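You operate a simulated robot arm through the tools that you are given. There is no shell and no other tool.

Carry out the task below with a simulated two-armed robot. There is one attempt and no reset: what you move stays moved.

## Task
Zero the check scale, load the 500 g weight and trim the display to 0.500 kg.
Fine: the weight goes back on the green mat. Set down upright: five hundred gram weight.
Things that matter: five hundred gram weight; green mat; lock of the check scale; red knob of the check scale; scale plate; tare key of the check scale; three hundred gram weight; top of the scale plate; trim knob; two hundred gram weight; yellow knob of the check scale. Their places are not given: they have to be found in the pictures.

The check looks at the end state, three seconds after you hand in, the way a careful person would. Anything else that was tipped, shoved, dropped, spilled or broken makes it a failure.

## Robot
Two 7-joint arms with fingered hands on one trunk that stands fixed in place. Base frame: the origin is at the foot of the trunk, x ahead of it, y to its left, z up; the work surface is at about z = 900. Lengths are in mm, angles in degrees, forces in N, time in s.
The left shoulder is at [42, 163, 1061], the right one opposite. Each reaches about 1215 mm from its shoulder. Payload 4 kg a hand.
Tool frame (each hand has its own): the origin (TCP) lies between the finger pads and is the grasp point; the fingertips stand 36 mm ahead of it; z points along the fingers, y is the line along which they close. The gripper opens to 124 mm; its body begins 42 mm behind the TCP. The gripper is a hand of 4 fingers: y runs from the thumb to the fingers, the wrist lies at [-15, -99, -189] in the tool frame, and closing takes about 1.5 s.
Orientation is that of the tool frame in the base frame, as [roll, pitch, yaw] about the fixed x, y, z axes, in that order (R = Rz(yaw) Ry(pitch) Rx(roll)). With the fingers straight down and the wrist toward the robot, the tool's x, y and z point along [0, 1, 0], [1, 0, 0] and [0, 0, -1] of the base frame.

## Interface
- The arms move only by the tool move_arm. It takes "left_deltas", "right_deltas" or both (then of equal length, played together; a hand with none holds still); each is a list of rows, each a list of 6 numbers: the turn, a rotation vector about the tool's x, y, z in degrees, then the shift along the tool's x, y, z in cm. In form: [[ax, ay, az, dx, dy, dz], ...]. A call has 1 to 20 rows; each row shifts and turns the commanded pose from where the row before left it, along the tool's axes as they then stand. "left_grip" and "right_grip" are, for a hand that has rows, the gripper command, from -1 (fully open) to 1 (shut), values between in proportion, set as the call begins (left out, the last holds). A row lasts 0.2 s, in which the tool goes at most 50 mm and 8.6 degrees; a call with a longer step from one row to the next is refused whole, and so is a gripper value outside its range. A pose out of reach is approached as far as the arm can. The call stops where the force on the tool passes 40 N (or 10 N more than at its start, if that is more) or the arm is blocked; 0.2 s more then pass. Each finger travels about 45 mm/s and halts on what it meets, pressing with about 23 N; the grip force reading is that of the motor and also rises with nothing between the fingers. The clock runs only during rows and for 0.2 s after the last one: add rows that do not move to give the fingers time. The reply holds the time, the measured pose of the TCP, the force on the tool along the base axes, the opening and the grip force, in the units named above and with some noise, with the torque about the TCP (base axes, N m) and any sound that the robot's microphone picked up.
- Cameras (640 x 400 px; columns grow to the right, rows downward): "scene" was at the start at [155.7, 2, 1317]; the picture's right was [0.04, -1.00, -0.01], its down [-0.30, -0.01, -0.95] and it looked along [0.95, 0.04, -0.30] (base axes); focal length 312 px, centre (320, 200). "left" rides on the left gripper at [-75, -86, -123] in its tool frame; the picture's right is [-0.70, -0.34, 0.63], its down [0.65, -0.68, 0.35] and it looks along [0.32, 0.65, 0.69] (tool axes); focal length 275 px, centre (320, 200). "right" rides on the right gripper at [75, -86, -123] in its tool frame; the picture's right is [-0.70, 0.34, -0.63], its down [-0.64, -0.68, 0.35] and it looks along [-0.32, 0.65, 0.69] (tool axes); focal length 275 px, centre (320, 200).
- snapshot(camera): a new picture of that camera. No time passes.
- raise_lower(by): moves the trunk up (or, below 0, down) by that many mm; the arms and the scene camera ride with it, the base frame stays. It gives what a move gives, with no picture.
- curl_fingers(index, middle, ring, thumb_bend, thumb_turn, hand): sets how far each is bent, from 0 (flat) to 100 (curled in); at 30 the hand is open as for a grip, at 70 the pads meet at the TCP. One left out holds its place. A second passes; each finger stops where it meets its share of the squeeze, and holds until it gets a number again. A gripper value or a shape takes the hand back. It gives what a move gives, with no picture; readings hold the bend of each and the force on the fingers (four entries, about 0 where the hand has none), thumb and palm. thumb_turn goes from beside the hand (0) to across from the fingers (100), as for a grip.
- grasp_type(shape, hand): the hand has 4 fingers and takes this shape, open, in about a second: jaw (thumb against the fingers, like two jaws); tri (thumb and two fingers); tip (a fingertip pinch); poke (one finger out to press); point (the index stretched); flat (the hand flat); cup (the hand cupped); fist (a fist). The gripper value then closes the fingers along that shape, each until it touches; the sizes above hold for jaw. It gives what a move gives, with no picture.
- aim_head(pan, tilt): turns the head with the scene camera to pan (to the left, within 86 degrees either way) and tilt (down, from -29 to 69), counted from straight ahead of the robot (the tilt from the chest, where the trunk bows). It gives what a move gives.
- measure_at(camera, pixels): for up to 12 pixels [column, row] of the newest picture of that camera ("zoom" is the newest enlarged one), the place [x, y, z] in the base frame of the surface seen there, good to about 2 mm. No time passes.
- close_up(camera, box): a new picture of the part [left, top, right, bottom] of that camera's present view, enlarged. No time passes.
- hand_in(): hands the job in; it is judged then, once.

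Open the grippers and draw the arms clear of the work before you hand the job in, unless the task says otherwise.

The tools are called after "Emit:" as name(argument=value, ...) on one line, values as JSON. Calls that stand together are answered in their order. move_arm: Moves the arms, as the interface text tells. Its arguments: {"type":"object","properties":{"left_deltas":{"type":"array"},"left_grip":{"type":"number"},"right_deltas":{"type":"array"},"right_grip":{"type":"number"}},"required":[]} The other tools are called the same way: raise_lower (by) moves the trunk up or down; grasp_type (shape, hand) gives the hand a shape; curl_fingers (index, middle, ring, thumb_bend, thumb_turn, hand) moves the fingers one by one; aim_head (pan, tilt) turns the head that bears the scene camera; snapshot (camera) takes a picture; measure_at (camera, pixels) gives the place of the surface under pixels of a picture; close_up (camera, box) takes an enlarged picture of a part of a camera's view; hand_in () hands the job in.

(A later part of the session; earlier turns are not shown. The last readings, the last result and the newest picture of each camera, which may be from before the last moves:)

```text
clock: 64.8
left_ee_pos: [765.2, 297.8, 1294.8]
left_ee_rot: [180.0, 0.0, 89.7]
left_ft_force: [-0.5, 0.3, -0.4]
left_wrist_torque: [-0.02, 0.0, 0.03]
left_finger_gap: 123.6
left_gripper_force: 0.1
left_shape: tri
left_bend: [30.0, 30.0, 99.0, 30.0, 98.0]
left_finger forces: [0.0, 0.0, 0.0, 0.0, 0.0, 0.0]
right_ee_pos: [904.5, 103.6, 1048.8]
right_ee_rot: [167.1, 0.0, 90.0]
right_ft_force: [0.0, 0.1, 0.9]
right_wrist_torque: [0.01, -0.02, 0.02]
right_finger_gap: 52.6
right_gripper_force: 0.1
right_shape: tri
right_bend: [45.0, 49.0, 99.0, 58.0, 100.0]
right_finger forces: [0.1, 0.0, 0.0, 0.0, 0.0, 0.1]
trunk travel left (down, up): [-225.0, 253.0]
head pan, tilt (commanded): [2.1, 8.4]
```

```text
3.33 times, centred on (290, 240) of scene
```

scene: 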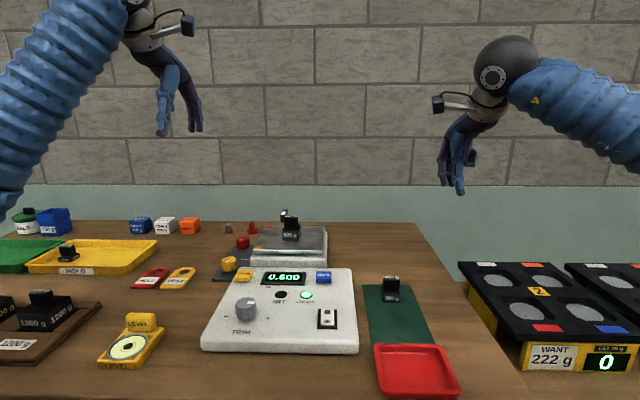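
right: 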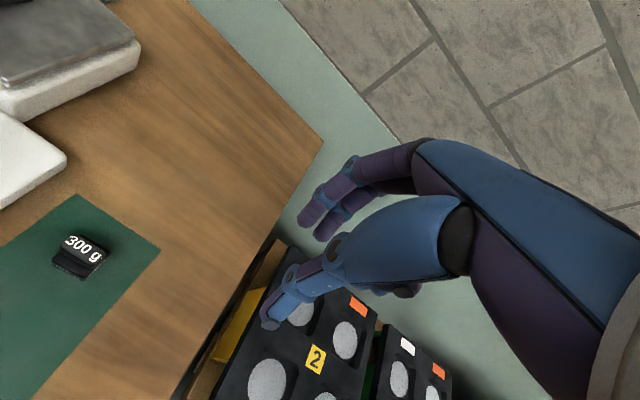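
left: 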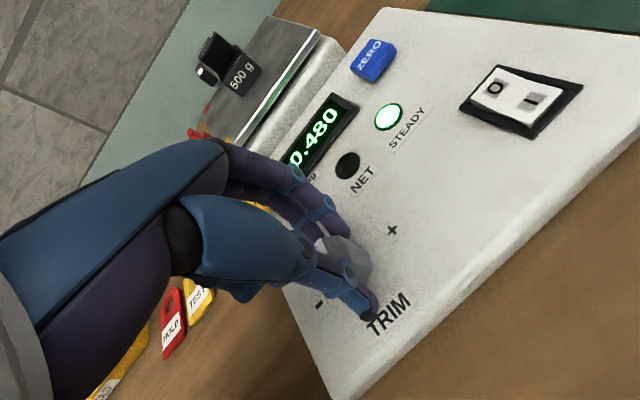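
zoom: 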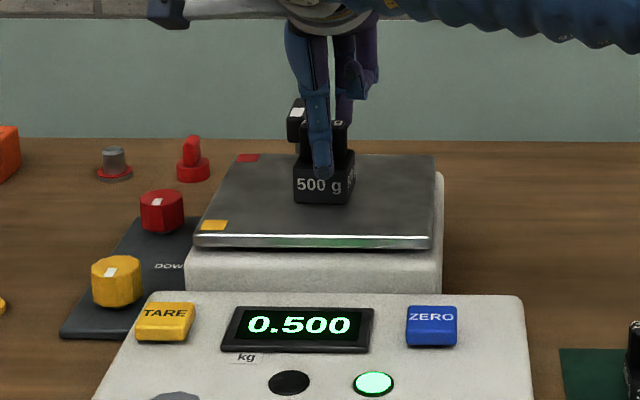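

The picture matches the release pose. I close the grip on the handle and wait.

Emit:
move_arm(right_deltas=[[0, 0, 0, 0, 0, 0], [0, 0, 0, 0, 0, 0], [0, 0, 0, 0, 0, 0], [0, 0, 0, 0, 0, 0], [0, 0, 0, 0, 0, 0], [0, 0, 0, 0, 0, 0], [0, 0, 0, 0, 0, 0]], right_grip=1.0)

Emit:
close_up(camera="scene", box=[220, 180, 360, 300])

Emit:
close_up(camera="right", box=[180, 160, 380, 360])

```text
clock: 66.4
left_ee_pos: [764.5, 297.3, 1294.8]
left_ee_rot: [-180.0, -0.1, 89.7]
left_ft_force: [-0.2, 0.3, -0.3]
left_wrist_torque: [-0.02, -0.02, 0.03]
left_finger_gap: 123.8
left_gripper_force: 0.1
left_shape: tri
left_bend: [30.0, 30.0, 99.0, 30.0, 98.0]
left_finger forces: [0.0, 0.0, 0.0, 0.0, 0.0, 0.0]
right_ee_pos: [904.6, 104.1, 1049.8]
right_ee_rot: [167.1, -0.1, 89.8]
right_ft_force: [3.3, -0.7, 7.8]
right_wrist_torque: [0.0, -0.41, 0.0]
right_finger_gap: 16.4
right_gripper_force: 23.6
right_shape: tri
right_bend: [65.0, 66.0, 100.0, 64.0, 100.0]
right_finger forces: [14.4, 13.7, 0.1, 0.0, 25.3, 0.1]
trunk travel left (down, up): [-225.0, 253.0]
head pan, tilt (commanded): [2.1, 8.4]
```

```text
3.33 times, centred on (290, 240) of scene
```

zoom: 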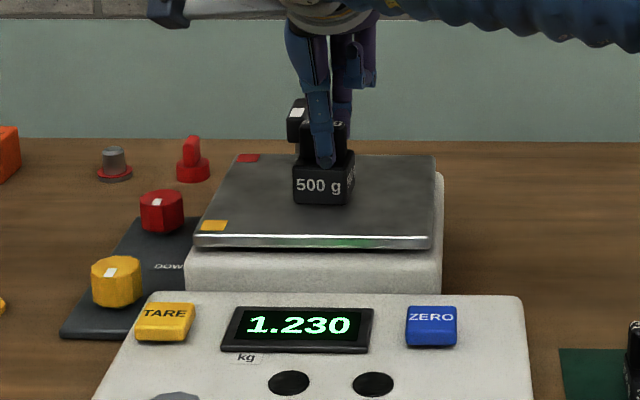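

```text
2.00 times, centred on (280, 260) of right
```

zoom: 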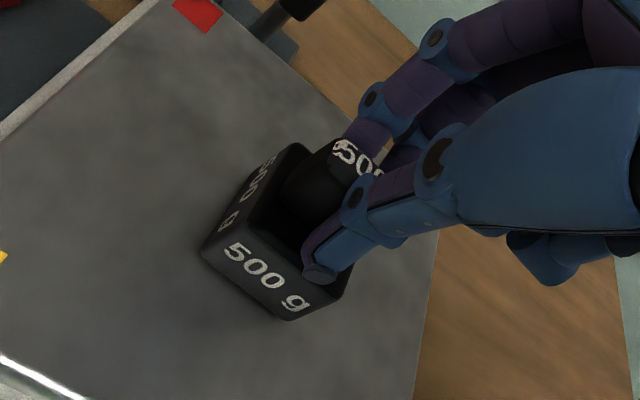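

Gripped at 25 N (reading 1.230 from hand pressure). I lift slowly 20 mm straight up and check tilt.

Emit:
move_arm(right_deltas=[[0, 0, 0, 0, 0.045, -0.195], [0, 0, 0, 0, 0.067, -0.29], [0, 0, 0, 0, 0.111, -0.4875], [0, 0, 0, 0, 0.111, -0.4875], [0, 0, 0, 0, 0.111, -0.4875], [0, 0, 0, 0, 0.111, -0.4875], [0, 0, 0, 0, 0, 0]])

Emit:
close_up(camera="scene", box=[260, 195, 320, 255])

Emit:
close_up(camera="right", box=[180, 160, 380, 360])

```text
clock: 68.0
left_ee_pos: [765.8, 298.2, 1294.3]
left_ee_rot: [-179.8, 0.0, 89.8]
left_ft_force: [-0.2, -0.5, -0.8]
left_wrist_torque: [-0.03, -0.01, -0.03]
left_finger_gap: 123.6
left_gripper_force: 0.0
left_shape: tri
left_bend: [30.0, 30.0, 99.0, 30.0, 98.0]
left_finger forces: [0.0, 0.1, 0.0, 0.0, 0.1, 0.0]
right_ee_pos: [906.0, 106.2, 1073.5]
right_ee_rot: [167.3, 0.0, 90.0]
right_ft_force: [-0.8, 1.9, -3.4]
right_wrist_torque: [-0.01, 0.04, 0.02]
right_finger_gap: 15.4
right_gripper_force: 23.1
right_shape: tri
right_bend: [66.0, 67.0, 100.0, 64.0, 100.0]
right_finger forces: [12.8, 11.6, 0.0, 0.1, 25.2, 0.0]
trunk travel left (down, up): [-225.0, 253.0]
head pan, tilt (commanded): [2.1, 8.4]
```

```text
6.67 times, centred on (290, 225) of scene
```

zoom: 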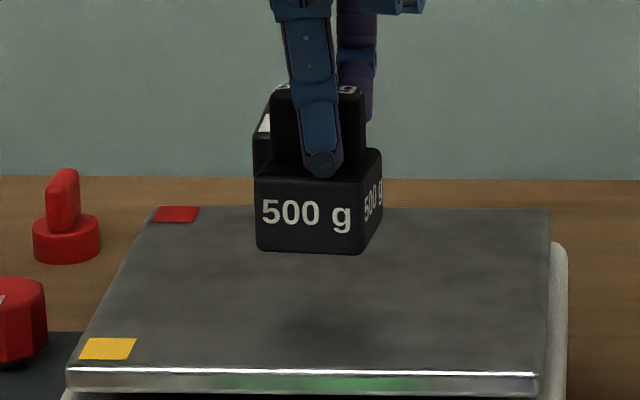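

```text
2.00 times, centred on (280, 260) of right
```

zoom: 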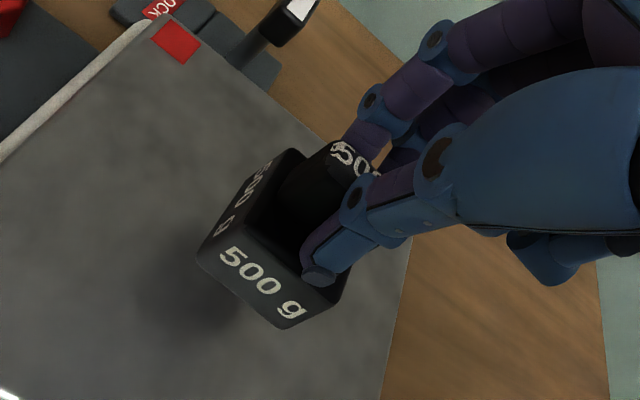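

I measure the front face of the lifted weight for tilt and its bottom height.

Emit:
close_up(camera="scene", box=[275, 205, 305, 240])

Emit:
measure_at(camera="scene", pixels=[[283, 224], [283, 228], [283, 231], [295, 224], [295, 228], [295, 231], [289, 224], [289, 231], [286, 216], [296, 212]])

Emit:
measure_at(camera="right", pixels=[[280, 286], [285, 305], [255, 296], [262, 312], [240, 285], [270, 322]])

```text
11.43 times, centred on (290, 222) of scene
```

zoom: 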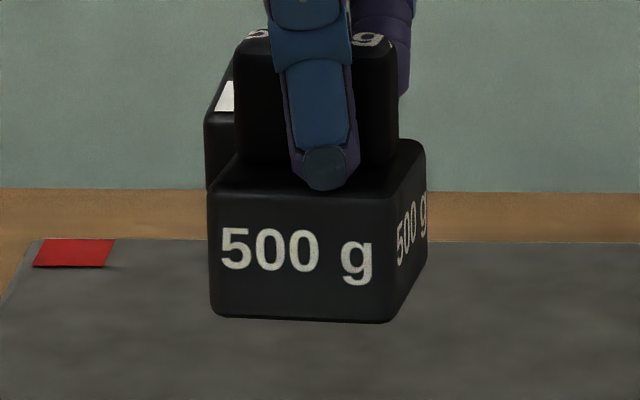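

```text
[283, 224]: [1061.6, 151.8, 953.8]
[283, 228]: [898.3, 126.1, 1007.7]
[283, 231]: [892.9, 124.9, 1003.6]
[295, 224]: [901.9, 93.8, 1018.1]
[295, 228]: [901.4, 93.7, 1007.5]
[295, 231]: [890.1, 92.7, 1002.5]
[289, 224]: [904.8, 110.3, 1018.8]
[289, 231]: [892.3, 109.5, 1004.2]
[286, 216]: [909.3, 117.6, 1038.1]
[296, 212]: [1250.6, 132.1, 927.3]
```

```text
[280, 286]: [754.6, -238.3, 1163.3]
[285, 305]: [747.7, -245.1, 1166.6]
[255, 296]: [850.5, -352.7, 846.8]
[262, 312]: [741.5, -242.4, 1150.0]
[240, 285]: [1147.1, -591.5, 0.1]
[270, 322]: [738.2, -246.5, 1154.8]
```

Those readings came from the older snapshot; I measure on the newest zoom instead.

Emit:
measure_at(camera="zoom", pixels=[[230, 210], [230, 255], [230, 300], [370, 215], [370, 255], [370, 305], [300, 215], [300, 300], [260, 80], [260, 140], [375, 80], [375, 140]])

```text
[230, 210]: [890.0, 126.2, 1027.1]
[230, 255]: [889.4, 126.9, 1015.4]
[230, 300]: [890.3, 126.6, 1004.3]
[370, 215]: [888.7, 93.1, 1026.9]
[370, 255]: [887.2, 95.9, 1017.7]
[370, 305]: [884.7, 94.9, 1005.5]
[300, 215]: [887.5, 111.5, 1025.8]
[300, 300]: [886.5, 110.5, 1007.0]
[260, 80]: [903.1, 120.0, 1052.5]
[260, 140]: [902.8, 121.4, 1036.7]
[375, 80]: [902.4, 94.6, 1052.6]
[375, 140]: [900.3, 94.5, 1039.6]
```

The weight hangs level (face vertical within ~3°), bottom ≈ z 1000. I raise 31 mm and carry it back over the mat's original spot.

Emit:
move_arm(right_deltas=[[0, 0, 0, 0, 0.345, -1.51], [0, 0, 0, 0, 0.345, -1.51], [0, 0, 0, -2.652, -2.649, -0.602], [0, 0, 0, -2.652, -2.649, -0.602], [0, 0, 0, -2.652, -2.649, -0.602], [0, 0, 0, -2.652, -2.649, -0.602], [0, 0, 0, -2.652, -2.649, -0.602], [0, 0, 0, -2.652, -2.649, -0.602], [0, 0, 0, -2.652, -2.649, -0.602], [0, 0, 0, -2.652, -2.649, -0.602], [0, 0, 0, -2.652, -2.649, -0.602], [0, 0, 0, 0, 0, 0]])

Emit:
aim_head(pan=-8, tilt=25)

Emit:
snapshot(camera="scene")

Emit:
snapshot(camera="right")

```text
clock: 70.6
left_ee_pos: [764.2, 299.1, 1294.3]
left_ee_rot: [-180.0, 0.0, 89.9]
left_ft_force: [0.1, 0.1, -0.7]
left_wrist_torque: [-0.02, 0.01, -0.02]
left_finger_gap: 123.7
left_gripper_force: 0.1
left_shape: tri
left_bend: [30.0, 30.0, 99.0, 30.0, 98.0]
left_finger forces: [0.1, 0.0, 0.0, 0.1, 0.1, 0.1]
right_ee_pos: [661.0, -131.8, 1107.7]
right_ee_rot: [167.1, 0.0, 90.0]
right_ft_force: [0.4, -0.3, -4.6]
right_wrist_torque: [-0.01, -0.01, -0.01]
right_finger_gap: 15.2
right_gripper_force: 23.4
right_shape: tri
right_bend: [66.0, 68.0, 100.0, 64.0, 100.0]
right_finger forces: [12.9, 11.6, 0.0, 0.0, 25.8, 0.0]
trunk travel left (down, up): [-225.0, 253.0]
head pan, tilt (commanded): [2.1, 8.4]
```

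```text
clock: 71.4
left_ee_pos: [765.1, 297.3, 1294.9]
left_ee_rot: [-179.9, 0.0, 89.8]
left_ft_force: [0.2, 0.2, 0.4]
left_wrist_torque: [0.01, 0.01, -0.01]
left_finger_gap: 123.9
left_gripper_force: 0.0
left_shape: tri
left_bend: [30.0, 30.0, 99.0, 30.0, 98.0]
left_finger forces: [0.0, 0.0, 0.1, 0.0, 0.0, 0.1]
right_ee_pos: [660.0, -132.2, 1109.6]
right_ee_rot: [167.2, 0.0, 90.0]
right_ft_force: [-0.3, -0.5, -4.9]
right_wrist_torque: [0.01, 0.01, 0.01]
right_finger_gap: 15.2
right_gripper_force: 22.9
right_shape: tri
right_bend: [66.0, 68.0, 100.0, 64.0, 100.0]
right_finger forces: [12.8, 11.6, 0.0, 0.0, 26.0, 0.0]
trunk travel left (down, up): [-225.0, 253.0]
head pan, tilt (commanded): [-8.0, 25.0]
```

```text
taken
```

scene: 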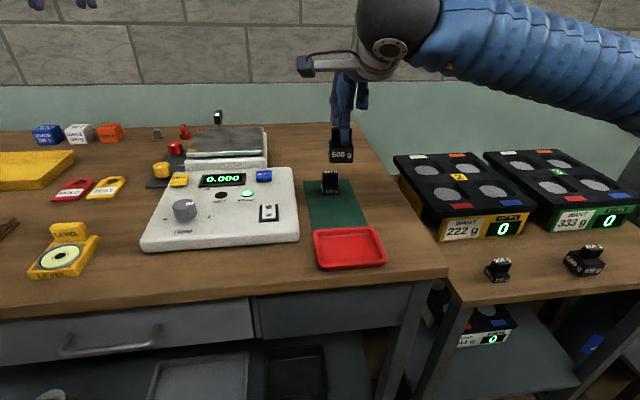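

```text
taken
```

right: 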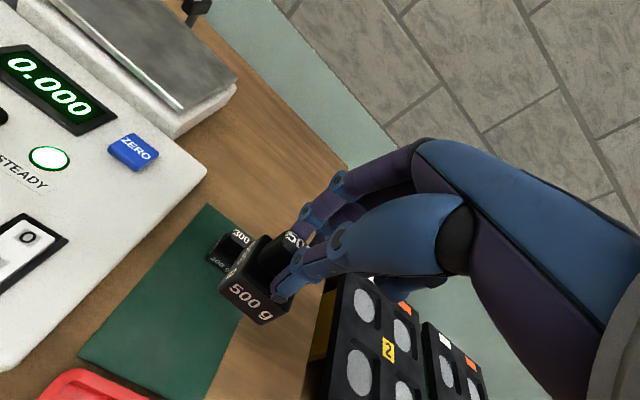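

With the weight off, the display reads 0.000: zero held. I zoom on the weight to measure its pose above the mat.

Emit:
close_up(camera="scene", box=[315, 115, 365, 175])

Emit:
measure_at(camera="zoom", pixels=[[265, 240], [265, 265], [265, 285], [355, 240], [355, 265], [355, 282], [310, 245], [310, 285], [255, 260], [368, 260]])

```text
6.67 times, centred on (340, 145) of scene
```

zoom: 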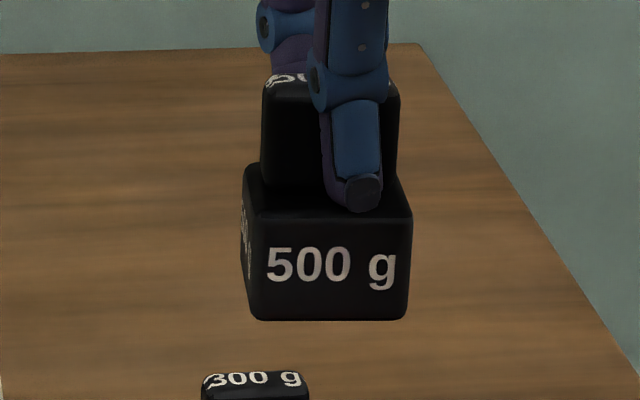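

```text
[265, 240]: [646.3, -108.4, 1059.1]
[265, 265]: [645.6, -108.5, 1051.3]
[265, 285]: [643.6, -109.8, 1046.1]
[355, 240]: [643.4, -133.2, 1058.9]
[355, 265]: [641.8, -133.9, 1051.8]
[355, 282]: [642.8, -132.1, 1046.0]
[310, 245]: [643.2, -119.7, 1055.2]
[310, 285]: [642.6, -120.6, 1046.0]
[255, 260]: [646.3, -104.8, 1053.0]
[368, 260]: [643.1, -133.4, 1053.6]
```

The block is level over (664,−125.5), bottom ≈ z 1036. I lower 125 mm straight down toward the mat.

Emit:
move_arm(right_deltas=[[0, 0, 0, 0, -0.557, 2.437], [0, 0, 0, 0, -0.557, 2.437], [0, 0, 0, 0, -0.557, 2.437], [0, 0, 0, 0, -0.557, 2.437], [0, 0, 0, 0, -0.335, 1.463], [0, 0, 0, 0, -0.223, 0.975], [0, 0, 0, 0, 0, 0]])

Emit:
close_up(camera="scene", box=[295, 140, 375, 230])

Emit:
measure_at(camera="zoom", pixels=[[280, 235], [345, 235], [312, 250], [312, 225], [280, 255], [345, 255], [320, 300]])

```text
clock: 73.0
left_ee_pos: [764.8, 299.0, 1294.0]
left_ee_rot: [-180.0, 0.0, 89.9]
left_ft_force: [0.7, -0.2, -0.3]
left_wrist_torque: [0.0, -0.01, -0.01]
left_finger_gap: 123.7
left_gripper_force: 0.0
left_shape: tri
left_bend: [30.0, 30.0, 99.0, 30.0, 98.0]
left_finger forces: [0.1, 0.0, 0.1, 0.0, 0.1, 0.1]
right_ee_pos: [660.6, -136.1, 981.4]
right_ee_rot: [167.1, -0.1, 90.0]
right_ft_force: [-0.5, -0.4, -4.6]
right_wrist_torque: [-0.02, -0.01, 0.04]
right_finger_gap: 15.3
right_gripper_force: 23.1
right_shape: tri
right_bend: [66.0, 68.0, 100.0, 64.0, 100.0]
right_finger forces: [12.6, 11.4, 0.0, 0.0, 26.3, 0.1]
trunk travel left (down, up): [-225.0, 253.0]
head pan, tilt (commanded): [-8.0, 25.0]
```

```text
4.44 times, centred on (335, 185) of scene
```

zoom: 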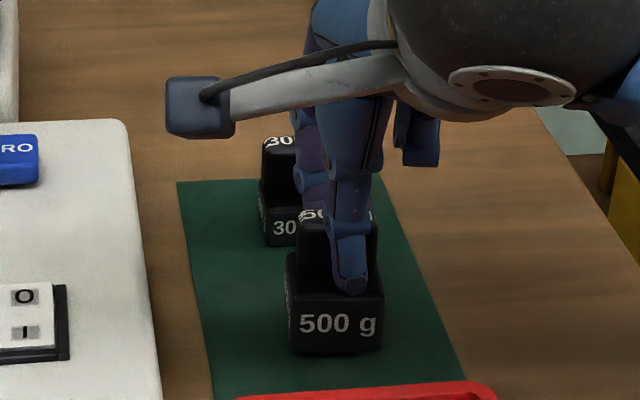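

```text
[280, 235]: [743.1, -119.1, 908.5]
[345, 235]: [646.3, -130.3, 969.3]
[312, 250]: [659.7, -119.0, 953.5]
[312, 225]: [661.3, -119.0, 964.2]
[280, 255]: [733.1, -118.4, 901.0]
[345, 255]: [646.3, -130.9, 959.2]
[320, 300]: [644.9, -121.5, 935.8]
```

Bottom is ~8 mm above the mat, well inside its edges. I lower in 1.5 mm steps to contact.

Emit:
move_arm(right_deltas=[[0, 0, 0, 0, -0.033, 0.146], [0, 0, 0, 0, -0.033, 0.146], [0, 0, 0, 0, -0.033, 0.146], [0, 0, 0, 0, -0.033, 0.146], [0, 0, 0, 0, 0, 0]])

Emit:
close_up(camera="scene", box=[295, 140, 375, 230])

```text
clock: 74.2
left_ee_pos: [763.1, 296.8, 1294.2]
left_ee_rot: [180.0, 0.0, 89.9]
left_ft_force: [-1.0, -0.4, 0.4]
left_wrist_torque: [0.01, -0.03, -0.02]
left_finger_gap: 123.6
left_gripper_force: 0.0
left_shape: tri
left_bend: [30.0, 30.0, 99.0, 30.0, 98.0]
left_finger forces: [0.0, 0.1, 0.1, 0.0, 0.1, 0.0]
right_ee_pos: [659.7, -133.9, 975.1]
right_ee_rot: [167.0, 0.0, 90.0]
right_ft_force: [-4.0, -2.3, 8.9]
right_wrist_torque: [-0.07, -0.01, -0.03]
right_finger_gap: 15.3
right_gripper_force: 22.6
right_shape: tri
right_bend: [66.0, 68.0, 100.0, 64.0, 100.0]
right_finger forces: [12.8, 11.6, 0.0, 0.0, 37.1, 0.0]
trunk travel left (down, up): [-225.0, 253.0]
head pan, tilt (commanded): [-8.0, 25.0]
```

```text
4.44 times, centred on (335, 185) of scene
```

zoom: 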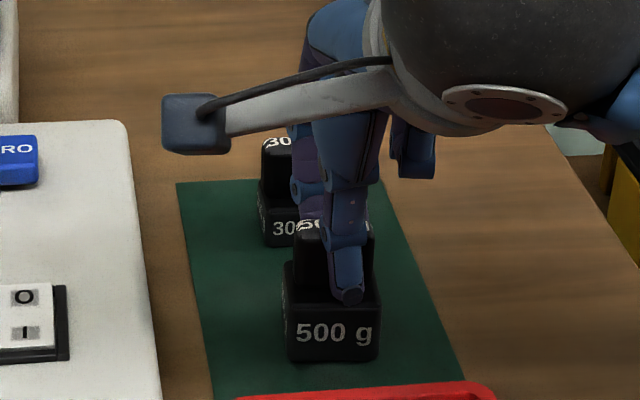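

Contact: +8.9 N up. I ease up 0.8 mm to unload before releasing.

Emit:
move_arm(right_deltas=[[0, 0, 0, 0, 0.018, -0.08], [0, 0, 0, 0, 0, 0]])

Emit:
close_up(camera="right", box=[180, 160, 380, 360])

```text
clock: 74.8
left_ee_pos: [764.1, 298.0, 1293.7]
left_ee_rot: [-180.0, 0.0, 89.8]
left_ft_force: [-0.8, 0.8, 0.3]
left_wrist_torque: [0.03, -0.03, -0.01]
left_finger_gap: 123.8
left_gripper_force: 0.1
left_shape: tri
left_bend: [30.0, 30.0, 99.0, 30.0, 98.0]
left_finger forces: [0.0, 0.0, 0.1, 0.0, 0.1, 0.1]
right_ee_pos: [660.3, -133.2, 976.5]
right_ee_rot: [167.1, 0.0, 90.0]
right_ft_force: [-3.3, -2.3, 6.5]
right_wrist_torque: [-0.11, -0.05, -0.05]
right_finger_gap: 15.4
right_gripper_force: 23.1
right_shape: tri
right_bend: [66.0, 68.0, 100.0, 64.0, 100.0]
right_finger forces: [13.1, 11.7, 0.1, 0.0, 34.2, 0.0]
trunk travel left (down, up): [-225.0, 253.0]
head pan, tilt (commanded): [-8.0, 25.0]
```

```text
2.00 times, centred on (280, 260) of right
```

zoom: 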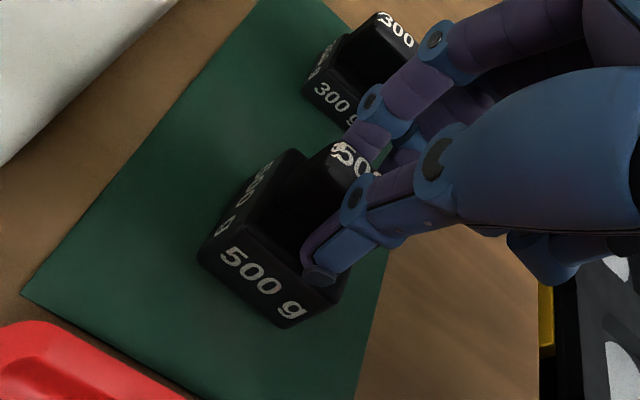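

Still 6.5 N pressing; I ease up another 1.8 mm.

Emit:
move_arm(right_deltas=[[0, 0, 0, 0, 0.02, -0.088], [0, 0, 0, 0, 0.02, -0.088], [0, 0, 0, 0, 0, 0]])

Emit:
close_up(camera="scene", box=[295, 140, 375, 230])

```text
clock: 75.6
left_ee_pos: [764.3, 296.8, 1293.8]
left_ee_rot: [-180.0, 0.0, 89.8]
left_ft_force: [0.0, -0.3, -0.2]
left_wrist_torque: [0.01, 0.01, -0.01]
left_finger_gap: 123.9
left_gripper_force: 0.0
left_shape: tri
left_bend: [30.0, 30.0, 99.0, 30.0, 98.0]
left_finger forces: [0.0, 0.0, 0.1, 0.1, 0.1, 0.0]
right_ee_pos: [660.1, -133.0, 976.0]
right_ee_rot: [167.2, -0.1, 90.0]
right_ft_force: [1.2, -1.4, -0.5]
right_wrist_torque: [-0.04, -0.11, -0.06]
right_finger_gap: 15.5
right_gripper_force: 23.0
right_shape: tri
right_bend: [66.0, 68.0, 100.0, 64.0, 100.0]
right_finger forces: [13.6, 12.0, 0.0, 0.0, 27.5, 0.0]
trunk travel left (down, up): [-225.0, 253.0]
head pan, tilt (commanded): [-8.0, 25.0]
```

```text
4.44 times, centred on (335, 185) of scene
```

zoom: 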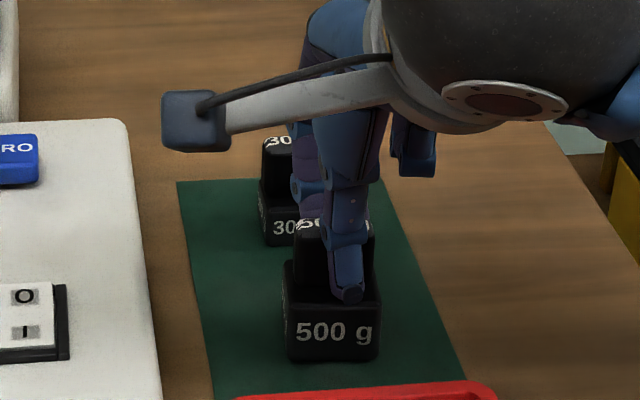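

Force is now ~0, so the mat carries the weight. I open the fingers to the same ~52 mm gap.

Emit:
move_arm(right_deltas=[[0, 0, 0, 0, 0, 0], [0, 0, 0, 0, 0, 0], [0, 0, 0, 0, 0, 0], [0, 0, 0, 0, 0, 0], [0, 0, 0, 0, 0, 0]], right_grip=0.15)

Emit:
close_up(camera="right", box=[180, 160, 380, 360])

Emit:
close_up(camera="scene", box=[295, 140, 375, 230])

```text
clock: 76.8
left_ee_pos: [764.7, 298.7, 1293.3]
left_ee_rot: [180.0, 0.0, 89.8]
left_ft_force: [0.4, 0.1, -0.3]
left_wrist_torque: [-0.03, 0.01, -0.02]
left_finger_gap: 123.8
left_gripper_force: 0.1
left_shape: tri
left_bend: [30.0, 30.0, 99.0, 30.0, 98.0]
left_finger forces: [0.0, 0.1, 0.0, 0.0, 0.1, 0.1]
right_ee_pos: [659.6, -133.1, 977.0]
right_ee_rot: [167.2, -0.1, 90.0]
right_ft_force: [0.2, -0.4, -0.9]
right_wrist_torque: [0.0, -0.03, -0.05]
right_finger_gap: 52.2
right_gripper_force: 0.0
right_shape: tri
right_bend: [45.0, 49.0, 99.0, 58.0, 100.0]
right_finger forces: [0.0, 0.1, 0.0, 0.1, 0.0, 0.0]
trunk travel left (down, up): [-225.0, 253.0]
head pan, tilt (commanded): [-8.0, 25.0]
```

```text
2.00 times, centred on (280, 260) of right
```

zoom: 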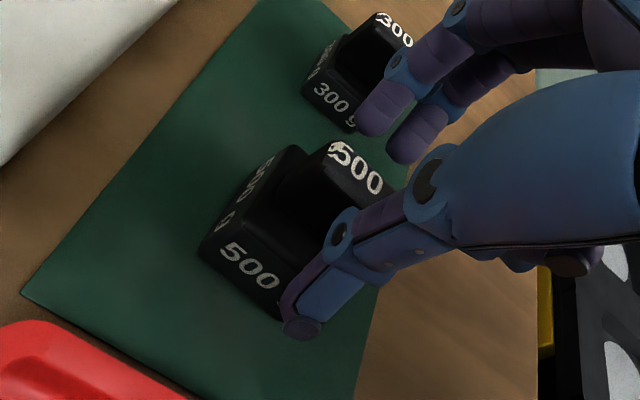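

```text
4.44 times, centred on (335, 185) of scene
```

zoom: 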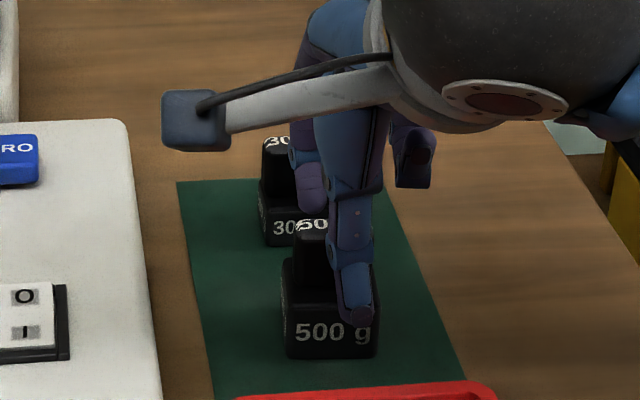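

Released cleanly; the weight stands on the mat and the fingers are clear of the 300 g weight. I retreat straight up, then off to the right.

Emit:
move_arm(right_deltas=[[0, 0, 0, 0, 0.223, -0.975], [0, 0, 0, 0, 0.446, -1.95], [0, 0, 0, 0, 0.446, -1.95], [0, 0, 0, 0, 0.892, -3.9], [0, 0, 0, 0, 0.892, -3.9], [4.3, 0, 0, 0, 0, 0], [4.3, 0, 0, 0, 0, 0], [4.3, 0, 0, 0, 0, 0], [0, 0, 0, 0, 0, -4.5], [0, 0, 0, 0, 0, -4.5], [0, 0, 0, 0, 0, -4.5], [0, 0, 0, 0, 0, -4.5]])

Emit:
move_arm(right_deltas=[[0, 0, 0, -3.2, 2.4, 0], [0, 0, 0, -3.2, 2.4, 0], [0, 0, 0, -3.2, 2.4, 0], [0, 0, 0, -3.2, 2.4, 0], [0, 0, 0, -3.2, 2.4, 0], [0, 0, 0, 0, 0, 0], [0, 0, 0, 0, 0, 0]], right_grip=-1)

Emit:
aim_head(pan=2.1, tilt=8.4)

Emit:
snapshot(camera="scene")

Emit:
close_up(camera="scene", box=[350, 260, 470, 400])

Emit:
close_up(camera="scene", box=[190, 200, 370, 360])

```text
clock: 79.4
left_ee_pos: [763.5, 298.9, 1294.4]
left_ee_rot: [-179.9, -0.1, 89.8]
left_ft_force: [-1.0, -0.3, 0.3]
left_wrist_torque: [-0.01, 0.0, 0.01]
left_finger_gap: 123.6
left_gripper_force: 0.0
left_shape: tri
left_bend: [30.0, 30.0, 99.0, 30.0, 98.0]
left_finger forces: [0.1, 0.0, 0.0, 0.0, 0.0, 0.0]
right_ee_pos: [663.8, -133.3, 1286.8]
right_ee_rot: [-179.9, 0.0, 89.9]
right_ft_force: [0.2, 0.2, 0.5]
right_wrist_torque: [0.0, -0.04, 0.0]
right_finger_gap: 52.4
right_gripper_force: 0.0
right_shape: tri
right_bend: [45.0, 49.0, 99.0, 58.0, 100.0]
right_finger forces: [0.0, 0.0, 0.0, 0.1, 0.0, 0.0]
trunk travel left (down, up): [-225.0, 253.0]
head pan, tilt (commanded): [-8.0, 25.0]
```

```text
clock: 81.0
left_ee_pos: [765.5, 297.3, 1294.6]
left_ee_rot: [-180.0, 0.0, 89.8]
left_ft_force: [0.1, 0.4, -0.1]
left_wrist_torque: [0.0, 0.0, 0.0]
left_finger_gap: 123.6
left_gripper_force: 0.1
left_shape: tri
left_bend: [30.0, 30.0, 99.0, 30.0, 98.0]
left_finger forces: [0.1, 0.1, 0.0, 0.0, 0.0, 0.1]
right_ee_pos: [778.9, -293.5, 1285.7]
right_ee_rot: [-179.9, -0.1, 90.0]
right_ft_force: [-0.9, -1.0, -0.7]
right_wrist_torque: [0.0, 0.01, 0.01]
right_finger_gap: 123.7
right_gripper_force: 0.0
right_shape: tri
right_bend: [30.0, 30.0, 99.0, 30.0, 98.0]
right_finger forces: [0.0, 0.0, 0.0, 0.0, 0.0, 0.0]
trunk travel left (down, up): [-225.0, 253.0]
head pan, tilt (commanded): [-8.0, 25.0]
```

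```text
clock: 81.8
left_ee_pos: [764.4, 297.9, 1294.5]
left_ee_rot: [179.9, 0.0, 89.8]
left_ft_force: [-0.5, 0.1, -1.1]
left_wrist_torque: [-0.01, 0.04, 0.03]
left_finger_gap: 123.9
left_gripper_force: 0.0
left_shape: tri
left_bend: [30.0, 30.0, 99.0, 30.0, 98.0]
left_finger forces: [0.0, 0.0, 0.1, 0.1, 0.1, 0.0]
right_ee_pos: [779.9, -291.8, 1286.5]
right_ee_rot: [-179.9, 0.0, 89.9]
right_ft_force: [-0.1, -0.1, -0.4]
right_wrist_torque: [0.01, 0.0, 0.0]
right_finger_gap: 123.8
right_gripper_force: 0.2
right_shape: tri
right_bend: [30.0, 30.0, 99.0, 30.0, 98.0]
right_finger forces: [0.0, 0.1, 0.0, 0.1, 0.1, 0.1]
trunk travel left (down, up): [-225.0, 253.0]
head pan, tilt (commanded): [2.1, 8.4]
```

```text
taken
```

scene: 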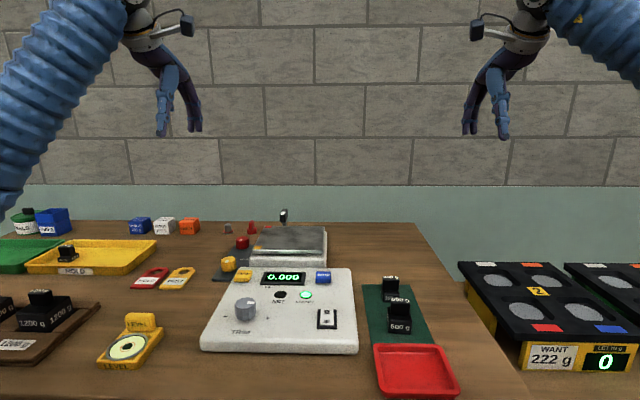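

```text
2.86 times, centred on (410, 330) of scene
```

zoom: 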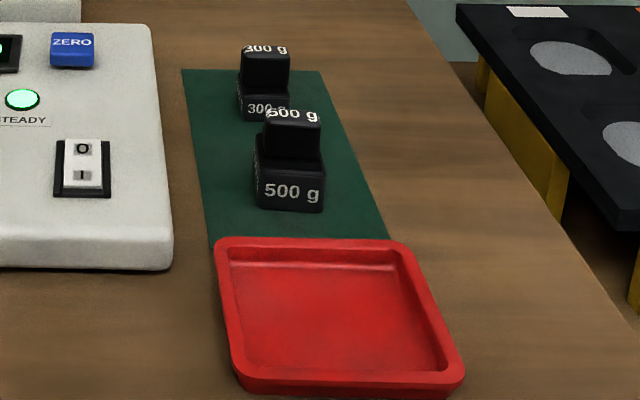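

```text
2.50 times, centred on (280, 280) of scene
```

zoom: 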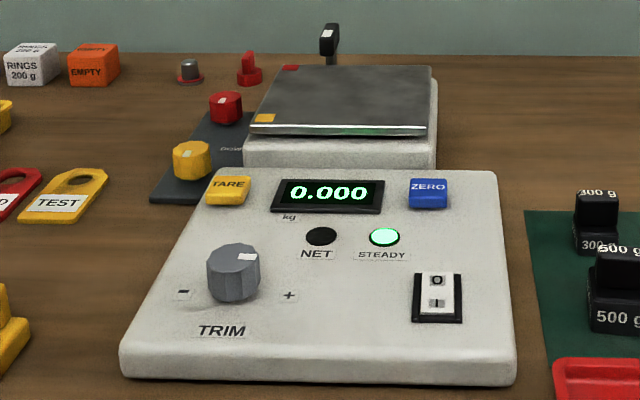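

Everything matches the start apart from the knob, and the unloaded display reads 0.000. By my angle estimate the trim may sit near the low edge of the 0.500 step, so I want to reload the weight once and confirm/centre it. First the right hand retraces its path to above the weight.

Emit:
move_arm(right_deltas=[[0, 0, 0, 3.2, -2.4, 0], [0, 0, 0, 3.2, -2.4, 0], [0, 0, 0, 3.2, -2.4, 0], [0, 0, 0, 3.2, -2.4, 0], [0, 0, 0, 3.2, -2.4, 0], [0, 0, 0, 0, 0, 4.5], [0, 0, 0, 0, 0, 4.5], [0, 0, 0, 0, 0, 4.5], [0, 0, 0, 0, 0, 4.5], [-4.3, 0, 0, 0, 0, 0], [-4.3, 0, 0, 0, 0, 0], [-4.3, 0, 0, 0, 0, 0], [0, 0, 0, 0, -0.892, 3.9], [0, 0, 0, 0, -0.892, 3.9], [0, 0, 0, 0, 0, 0]], right_grip=0.15)

Emit:
close_up(camera="right", box=[180, 160, 380, 360])

```text
clock: 85.0
left_ee_pos: [763.4, 298.2, 1294.2]
left_ee_rot: [180.0, 0.0, 89.8]
left_ft_force: [0.3, 0.0, 0.7]
left_wrist_torque: [-0.02, 0.0, 0.03]
left_finger_gap: 123.7
left_gripper_force: 0.0
left_shape: tri
left_bend: [30.0, 30.0, 99.0, 30.0, 98.0]
left_finger forces: [0.1, 0.1, 0.0, 0.0, 0.1, 0.1]
right_ee_pos: [659.6, -132.0, 1026.2]
right_ee_rot: [167.1, 0.0, 89.9]
right_ft_force: [0.7, 0.1, -1.3]
right_wrist_torque: [0.01, -0.01, -0.01]
right_finger_gap: 52.7
right_gripper_force: 0.1
right_shape: tri
right_bend: [45.0, 49.0, 99.0, 58.0, 100.0]
right_finger forces: [0.0, 0.0, 0.0, 0.0, 0.1, 0.0]
trunk travel left (down, up): [-225.0, 253.0]
head pan, tilt (commanded): [2.1, 8.4]
```

```text
2.00 times, centred on (280, 260) of right
```

zoom: 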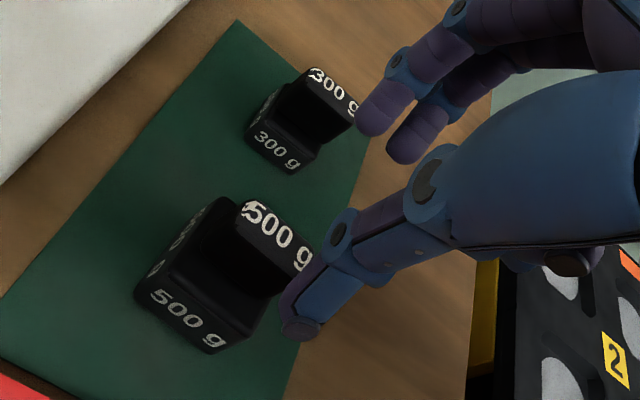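

The hand is directly above the release pose with gap 52.7. I descend the remaining 50 mm along the reversed path and close the grip.

Emit:
move_arm(right_deltas=[[0, 0, 0, 0, -0.223, 0.975], [0, 0, 0, 0, -0.223, 0.975], [0, 0, 0, 0, -0.223, 0.975], [0, 0, 0, 0, -0.223, 0.975], [0, 0, 0, 0, -0.223, 0.975], [0, 0, 0, 0, 0, 0]])

Emit:
move_arm(right_deltas=[[0, 0, 0, 0, 0, 0], [0, 0, 0, 0, 0, 0], [0, 0, 0, 0, 0, 0], [0, 0, 0, 0, 0, 0], [0, 0, 0, 0, 0, 0], [0, 0, 0, 0, 0, 0], [0, 0, 0, 0, 0, 0]], right_grip=1.0)

Emit:
close_up(camera="right", box=[180, 160, 380, 360])

```text
clock: 86.3
left_ee_pos: [763.4, 297.9, 1294.2]
left_ee_rot: [179.9, 0.0, 89.8]
left_ft_force: [-0.5, -0.1, -0.4]
left_wrist_torque: [0.03, 0.0, 0.01]
left_finger_gap: 123.7
left_gripper_force: 0.0
left_shape: tri
left_bend: [30.0, 30.0, 99.0, 30.0, 98.0]
left_finger forces: [0.0, 0.0, 0.1, 0.0, 0.0, 0.0]
right_ee_pos: [659.0, -135.9, 976.3]
right_ee_rot: [167.0, 0.0, 89.9]
right_ft_force: [0.0, 0.3, 0.1]
right_wrist_torque: [0.02, -0.01, 0.01]
right_finger_gap: 52.8
right_gripper_force: 0.1
right_shape: tri
right_bend: [45.0, 49.0, 99.0, 58.0, 100.0]
right_finger forces: [0.1, 0.0, 0.0, 0.0, 0.0, 0.1]
trunk travel left (down, up): [-225.0, 253.0]
head pan, tilt (commanded): [2.1, 8.4]
```

```text
clock: 88.0
left_ee_pos: [765.7, 297.8, 1294.0]
left_ee_rot: [-179.9, 0.0, 89.8]
left_ft_force: [0.1, 0.3, -0.3]
left_wrist_torque: [0.03, 0.01, -0.01]
left_finger_gap: 123.6
left_gripper_force: 0.1
left_shape: tri
left_bend: [30.0, 30.0, 99.0, 30.0, 98.0]
left_finger forces: [0.1, 0.0, 0.0, 0.0, 0.1, 0.0]
right_ee_pos: [659.9, -135.5, 976.6]
right_ee_rot: [167.2, -0.1, 90.0]
right_ft_force: [0.7, -0.8, 2.7]
right_wrist_torque: [0.01, -0.29, -0.02]
right_finger_gap: 16.4
right_gripper_force: 23.1
right_shape: tri
right_bend: [61.0, 64.0, 100.0, 65.0, 100.0]
right_finger forces: [12.8, 12.0, 0.1, 0.0, 23.4, 0.0]
trunk travel left (down, up): [-225.0, 253.0]
head pan, tilt (commanded): [2.1, 8.4]
```

```text
2.00 times, centred on (280, 260) of right
```

zoom: 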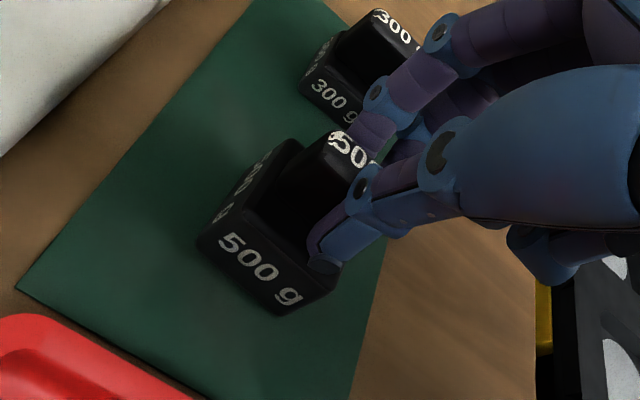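

Gripped with ~23 N. I lift slowly 25 mm and check how it hangs.

Emit:
move_arm(right_deltas=[[0, 0, 0, 0, 0.045, -0.195], [0, 0, 0, 0, 0.067, -0.29], [0, 0, 0, 0, 0.111, -0.4875], [0, 0, 0, 0, 0.111, -0.4875], [0, 0, 0, 0, 0.111, -0.4875], [0, 0, 0, 0, 0.111, -0.4875], [0, 0, 0, 0, 0, 0]])

Emit:
aim_head(pan=-8, tilt=25)

Emit:
close_up(camera="scene", box=[310, 155, 360, 215])

Emit:
measure_at(camera="zoom", pixels=[[270, 180], [270, 230], [270, 270], [360, 180], [360, 230], [360, 270], [320, 230], [320, 275], [320, 300], [270, 100]])

```text
clock: 89.5
left_ee_pos: [764.6, 297.4, 1293.8]
left_ee_rot: [-179.8, 0.1, 89.8]
left_ft_force: [-0.3, 0.2, -0.5]
left_wrist_torque: [0.0, -0.01, 0.04]
left_finger_gap: 123.7
left_gripper_force: 0.1
left_shape: tri
left_bend: [30.0, 30.0, 99.0, 30.0, 98.0]
left_finger forces: [0.0, 0.0, 0.0, 0.0, 0.1, 0.0]
right_ee_pos: [661.0, -134.8, 1000.7]
right_ee_rot: [167.2, 0.0, 90.0]
right_ft_force: [0.9, -0.1, -5.0]
right_wrist_torque: [0.0, 0.03, 0.02]
right_finger_gap: 15.4
right_gripper_force: 23.0
right_shape: tri
right_bend: [62.0, 65.0, 100.0, 65.0, 100.0]
right_finger forces: [12.2, 11.2, 0.1, 0.0, 23.1, 0.1]
trunk travel left (down, up): [-225.0, 253.0]
head pan, tilt (commanded): [2.1, 8.4]
```

```text
clock: 90.3
left_ee_pos: [764.4, 297.6, 1293.8]
left_ee_rot: [-179.8, 0.1, 89.8]
left_ft_force: [0.1, 0.5, 0.7]
left_wrist_torque: [0.01, -0.02, -0.01]
left_finger_gap: 123.4
left_gripper_force: 0.0
left_shape: tri
left_bend: [30.0, 30.0, 99.0, 30.0, 98.0]
left_finger forces: [0.1, 0.0, 0.0, 0.0, 0.0, 0.1]
right_ee_pos: [661.8, -134.8, 1001.5]
right_ee_rot: [167.2, 0.0, 90.0]
right_ft_force: [0.3, -0.3, -4.3]
right_wrist_torque: [-0.03, 0.05, 0.0]
right_finger_gap: 15.2
right_gripper_force: 23.1
right_shape: tri
right_bend: [62.0, 65.0, 100.0, 65.0, 100.0]
right_finger forces: [12.2, 11.2, 0.0, 0.1, 23.1, 0.1]
trunk travel left (down, up): [-225.0, 253.0]
head pan, tilt (commanded): [-8.0, 25.0]
```

```text
6.67 times, centred on (335, 185) of scene
```

zoom: 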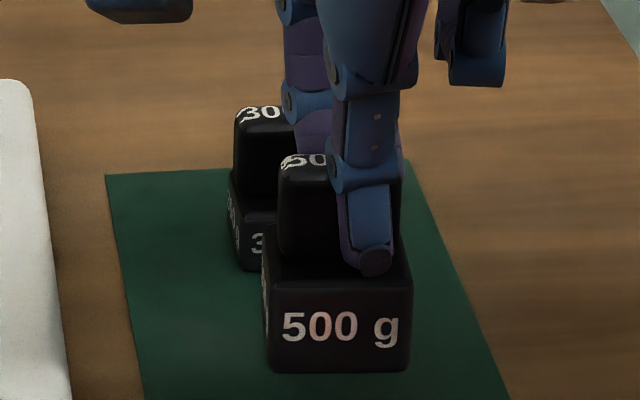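

```text
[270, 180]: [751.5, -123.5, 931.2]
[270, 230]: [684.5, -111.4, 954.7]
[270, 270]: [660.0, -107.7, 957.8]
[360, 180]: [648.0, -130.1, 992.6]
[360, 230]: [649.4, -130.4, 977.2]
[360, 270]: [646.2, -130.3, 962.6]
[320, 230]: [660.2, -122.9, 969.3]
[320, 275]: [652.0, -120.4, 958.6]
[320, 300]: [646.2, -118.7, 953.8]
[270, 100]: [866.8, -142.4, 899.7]
```

I measure the front face top/bottom for tilt.

Emit:
measure_at(camera="zoom", pixels=[[285, 300], [285, 330], [285, 360], [395, 300], [395, 330], [395, 360], [340, 300], [340, 360], [300, 190], [300, 240]])

```text
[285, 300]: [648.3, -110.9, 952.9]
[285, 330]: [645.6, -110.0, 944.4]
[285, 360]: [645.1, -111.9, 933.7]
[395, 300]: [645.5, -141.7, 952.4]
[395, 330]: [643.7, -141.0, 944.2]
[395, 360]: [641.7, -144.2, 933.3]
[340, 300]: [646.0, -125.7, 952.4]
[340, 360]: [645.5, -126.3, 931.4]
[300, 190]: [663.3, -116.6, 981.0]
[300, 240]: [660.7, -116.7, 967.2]
```

It leans ~7° (bottom toward me). I raise 108 mm, tilt the hand 6° further to level it, and carry it over the plate.

Emit:
move_arm(right_deltas=[[0, 0, 0, 0, 0.602, -2.63], [0, 0, 0, 0, 0.602, -2.63], [0, 0, 0, 0, 0.602, -2.63], [0, 0, 0, 0, 0.602, -2.63], [-3, 0, 0, 0, 0, 0], [-3, 0, 0, 0, 0, 0], [0, 0, 0, 2.6, 2.522, 0.864], [0, 0, 0, 2.6, 2.522, 0.864], [0, 0, 0, 2.6, 2.522, 0.864], [0, 0, 0, 2.6, 2.522, 0.864], [0, 0, 0, 2.6, 2.522, 0.864], [0, 0, 0, 2.6, 2.522, 0.864], [0, 0, 0, 2.6, 2.522, 0.864], [0, 0, 0, 2.6, 2.522, 0.864], [0, 0, 0, 2.6, 2.522, 0.864], [0, 0, 0, 0, 0, 0]])

Emit:
aim_head(pan=5, tilt=20)

Emit:
close_up(camera="scene", box=[290, 105, 340, 165])

Emit:
close_up(camera="scene", box=[220, 80, 380, 230])

```text
clock: 93.7
left_ee_pos: [765.5, 296.4, 1294.0]
left_ee_rot: [-180.0, 0.0, 89.9]
left_ft_force: [0.5, 0.5, 0.3]
left_wrist_torque: [0.04, 0.03, -0.02]
left_finger_gap: 123.7
left_gripper_force: 0.1
left_shape: tri
left_bend: [30.0, 30.0, 99.0, 30.0, 98.0]
left_finger forces: [0.0, 0.1, 0.1, 0.0, 0.0, 0.0]
right_ee_pos: [900.0, 99.6, 1107.7]
right_ee_rot: [161.2, 0.1, 89.9]
right_ft_force: [1.4, 0.0, -4.9]
right_wrist_torque: [-0.06, 0.06, 0.0]
right_finger_gap: 15.3
right_gripper_force: 22.8
right_shape: tri
right_bend: [62.0, 65.0, 100.0, 66.0, 100.0]
right_finger forces: [12.2, 11.2, 0.0, 0.0, 23.3, 0.0]
trunk travel left (down, up): [-225.0, 253.0]
head pan, tilt (commanded): [-8.0, 25.0]
```

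```text
clock: 94.5
left_ee_pos: [764.9, 298.5, 1295.2]
left_ee_rot: [-180.0, 0.1, 89.9]
left_ft_force: [0.4, 0.3, -0.5]
left_wrist_torque: [0.01, -0.03, -0.03]
left_finger_gap: 123.7
left_gripper_force: 0.1
left_shape: tri
left_bend: [30.0, 30.0, 99.0, 30.0, 98.0]
left_finger forces: [0.0, 0.0, 0.1, 0.0, 0.1, 0.0]
right_ee_pos: [899.9, 99.9, 1107.4]
right_ee_rot: [161.3, 0.0, 89.9]
right_ft_force: [-0.1, 0.6, -4.5]
right_wrist_torque: [-0.01, 0.08, -0.03]
right_finger_gap: 15.3
right_gripper_force: 22.9
right_shape: tri
right_bend: [62.0, 65.0, 100.0, 66.0, 100.0]
right_finger forces: [12.2, 11.2, 0.1, 0.1, 23.3, 0.1]
trunk travel left (down, up): [-225.0, 253.0]
head pan, tilt (commanded): [5.0, 20.0]
```

```text
6.67 times, centred on (315, 135) of scene
```

zoom: 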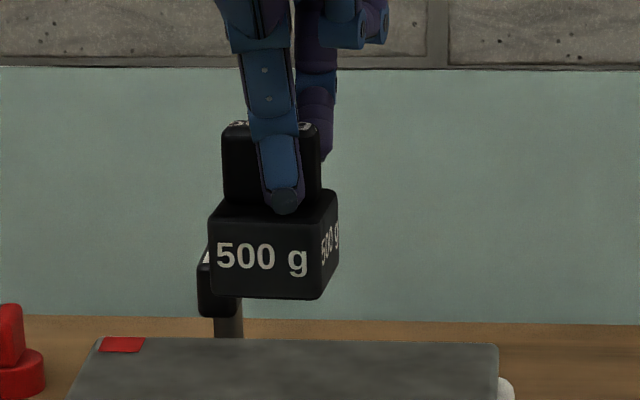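

```text
2.67 times, centred on (300, 155) of scene
```

zoom: 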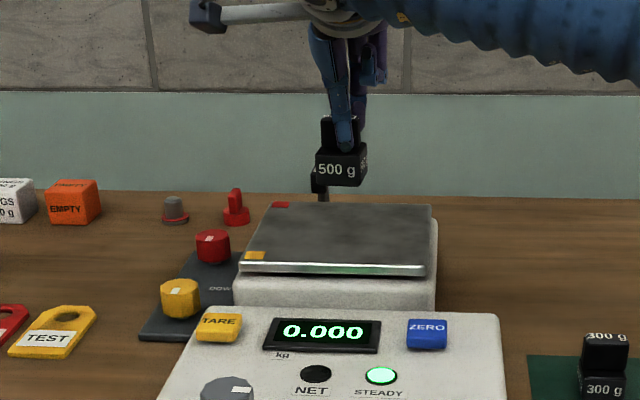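

I zoom again on the block and measure its face for level and bottom height.

Emit:
close_up(camera="scene", box=[290, 110, 340, 160])

Emit:
measure_at(camera="zoom", pixels=[[217, 230], [217, 260], [217, 290], [310, 235], [310, 262], [310, 292], [265, 238], [265, 292], [232, 145], [232, 190]])

```text
8.00 times, centred on (315, 135) of scene
```

zoom: 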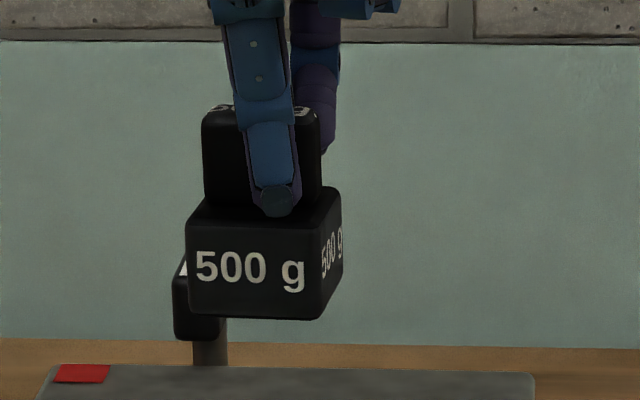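

```text
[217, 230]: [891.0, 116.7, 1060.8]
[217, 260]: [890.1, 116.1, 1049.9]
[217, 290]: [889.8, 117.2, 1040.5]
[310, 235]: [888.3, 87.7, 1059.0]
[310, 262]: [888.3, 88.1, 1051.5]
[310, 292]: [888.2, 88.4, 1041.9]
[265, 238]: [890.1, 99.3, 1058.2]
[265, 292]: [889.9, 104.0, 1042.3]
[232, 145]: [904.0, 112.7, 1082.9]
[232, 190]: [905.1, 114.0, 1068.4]
```

Level now; bottom ≈ 1033, centre (910,103). I lower 49 mm, then fine steps.

Emit:
move_arm(right_deltas=[[0, 0, 0, 0, -0.395, 1.16], [0, 0, 0, 0, -0.395, 1.16], [0, 0, 0, 0, -0.395, 1.16], [0, 0, 0, 0, -0.395, 1.16], [0, 0, 0, 0, 0, 0], [0, 0, 0, 0, -0.048, 0.142], [0, 0, 0, 0, -0.048, 0.142], [0, 0, 0, 0, 0, 0]])

Emit:
close_up(camera="scene", box=[250, 120, 360, 220])

```text
clock: 96.3
left_ee_pos: [764.0, 297.5, 1294.5]
left_ee_rot: [-179.9, 0.0, 89.7]
left_ft_force: [-0.4, 0.3, 1.0]
left_wrist_torque: [-0.01, 0.03, 0.0]
left_finger_gap: 123.7
left_gripper_force: 0.1
left_shape: tri
left_bend: [30.0, 30.0, 99.0, 30.0, 98.0]
left_finger forces: [0.1, 0.0, 0.0, 0.0, 0.0, 0.0]
right_ee_pos: [900.1, 99.6, 1056.9]
right_ee_rot: [161.2, 0.0, 90.0]
right_ft_force: [0.1, 0.4, -5.2]
right_wrist_torque: [0.0, 0.08, 0.0]
right_finger_gap: 15.1
right_gripper_force: 22.6
right_shape: tri
right_bend: [62.0, 65.0, 100.0, 66.0, 100.0]
right_finger forces: [12.2, 11.2, 0.1, 0.0, 23.4, 0.1]
trunk travel left (down, up): [-225.0, 253.0]
head pan, tilt (commanded): [5.0, 20.0]
```

```text
4.00 times, centred on (305, 170) of scene
```

zoom: 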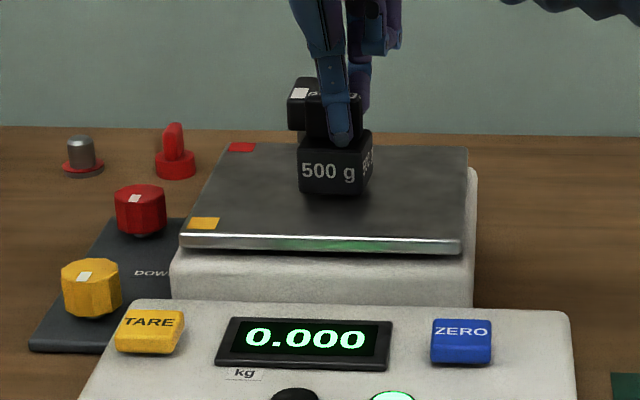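

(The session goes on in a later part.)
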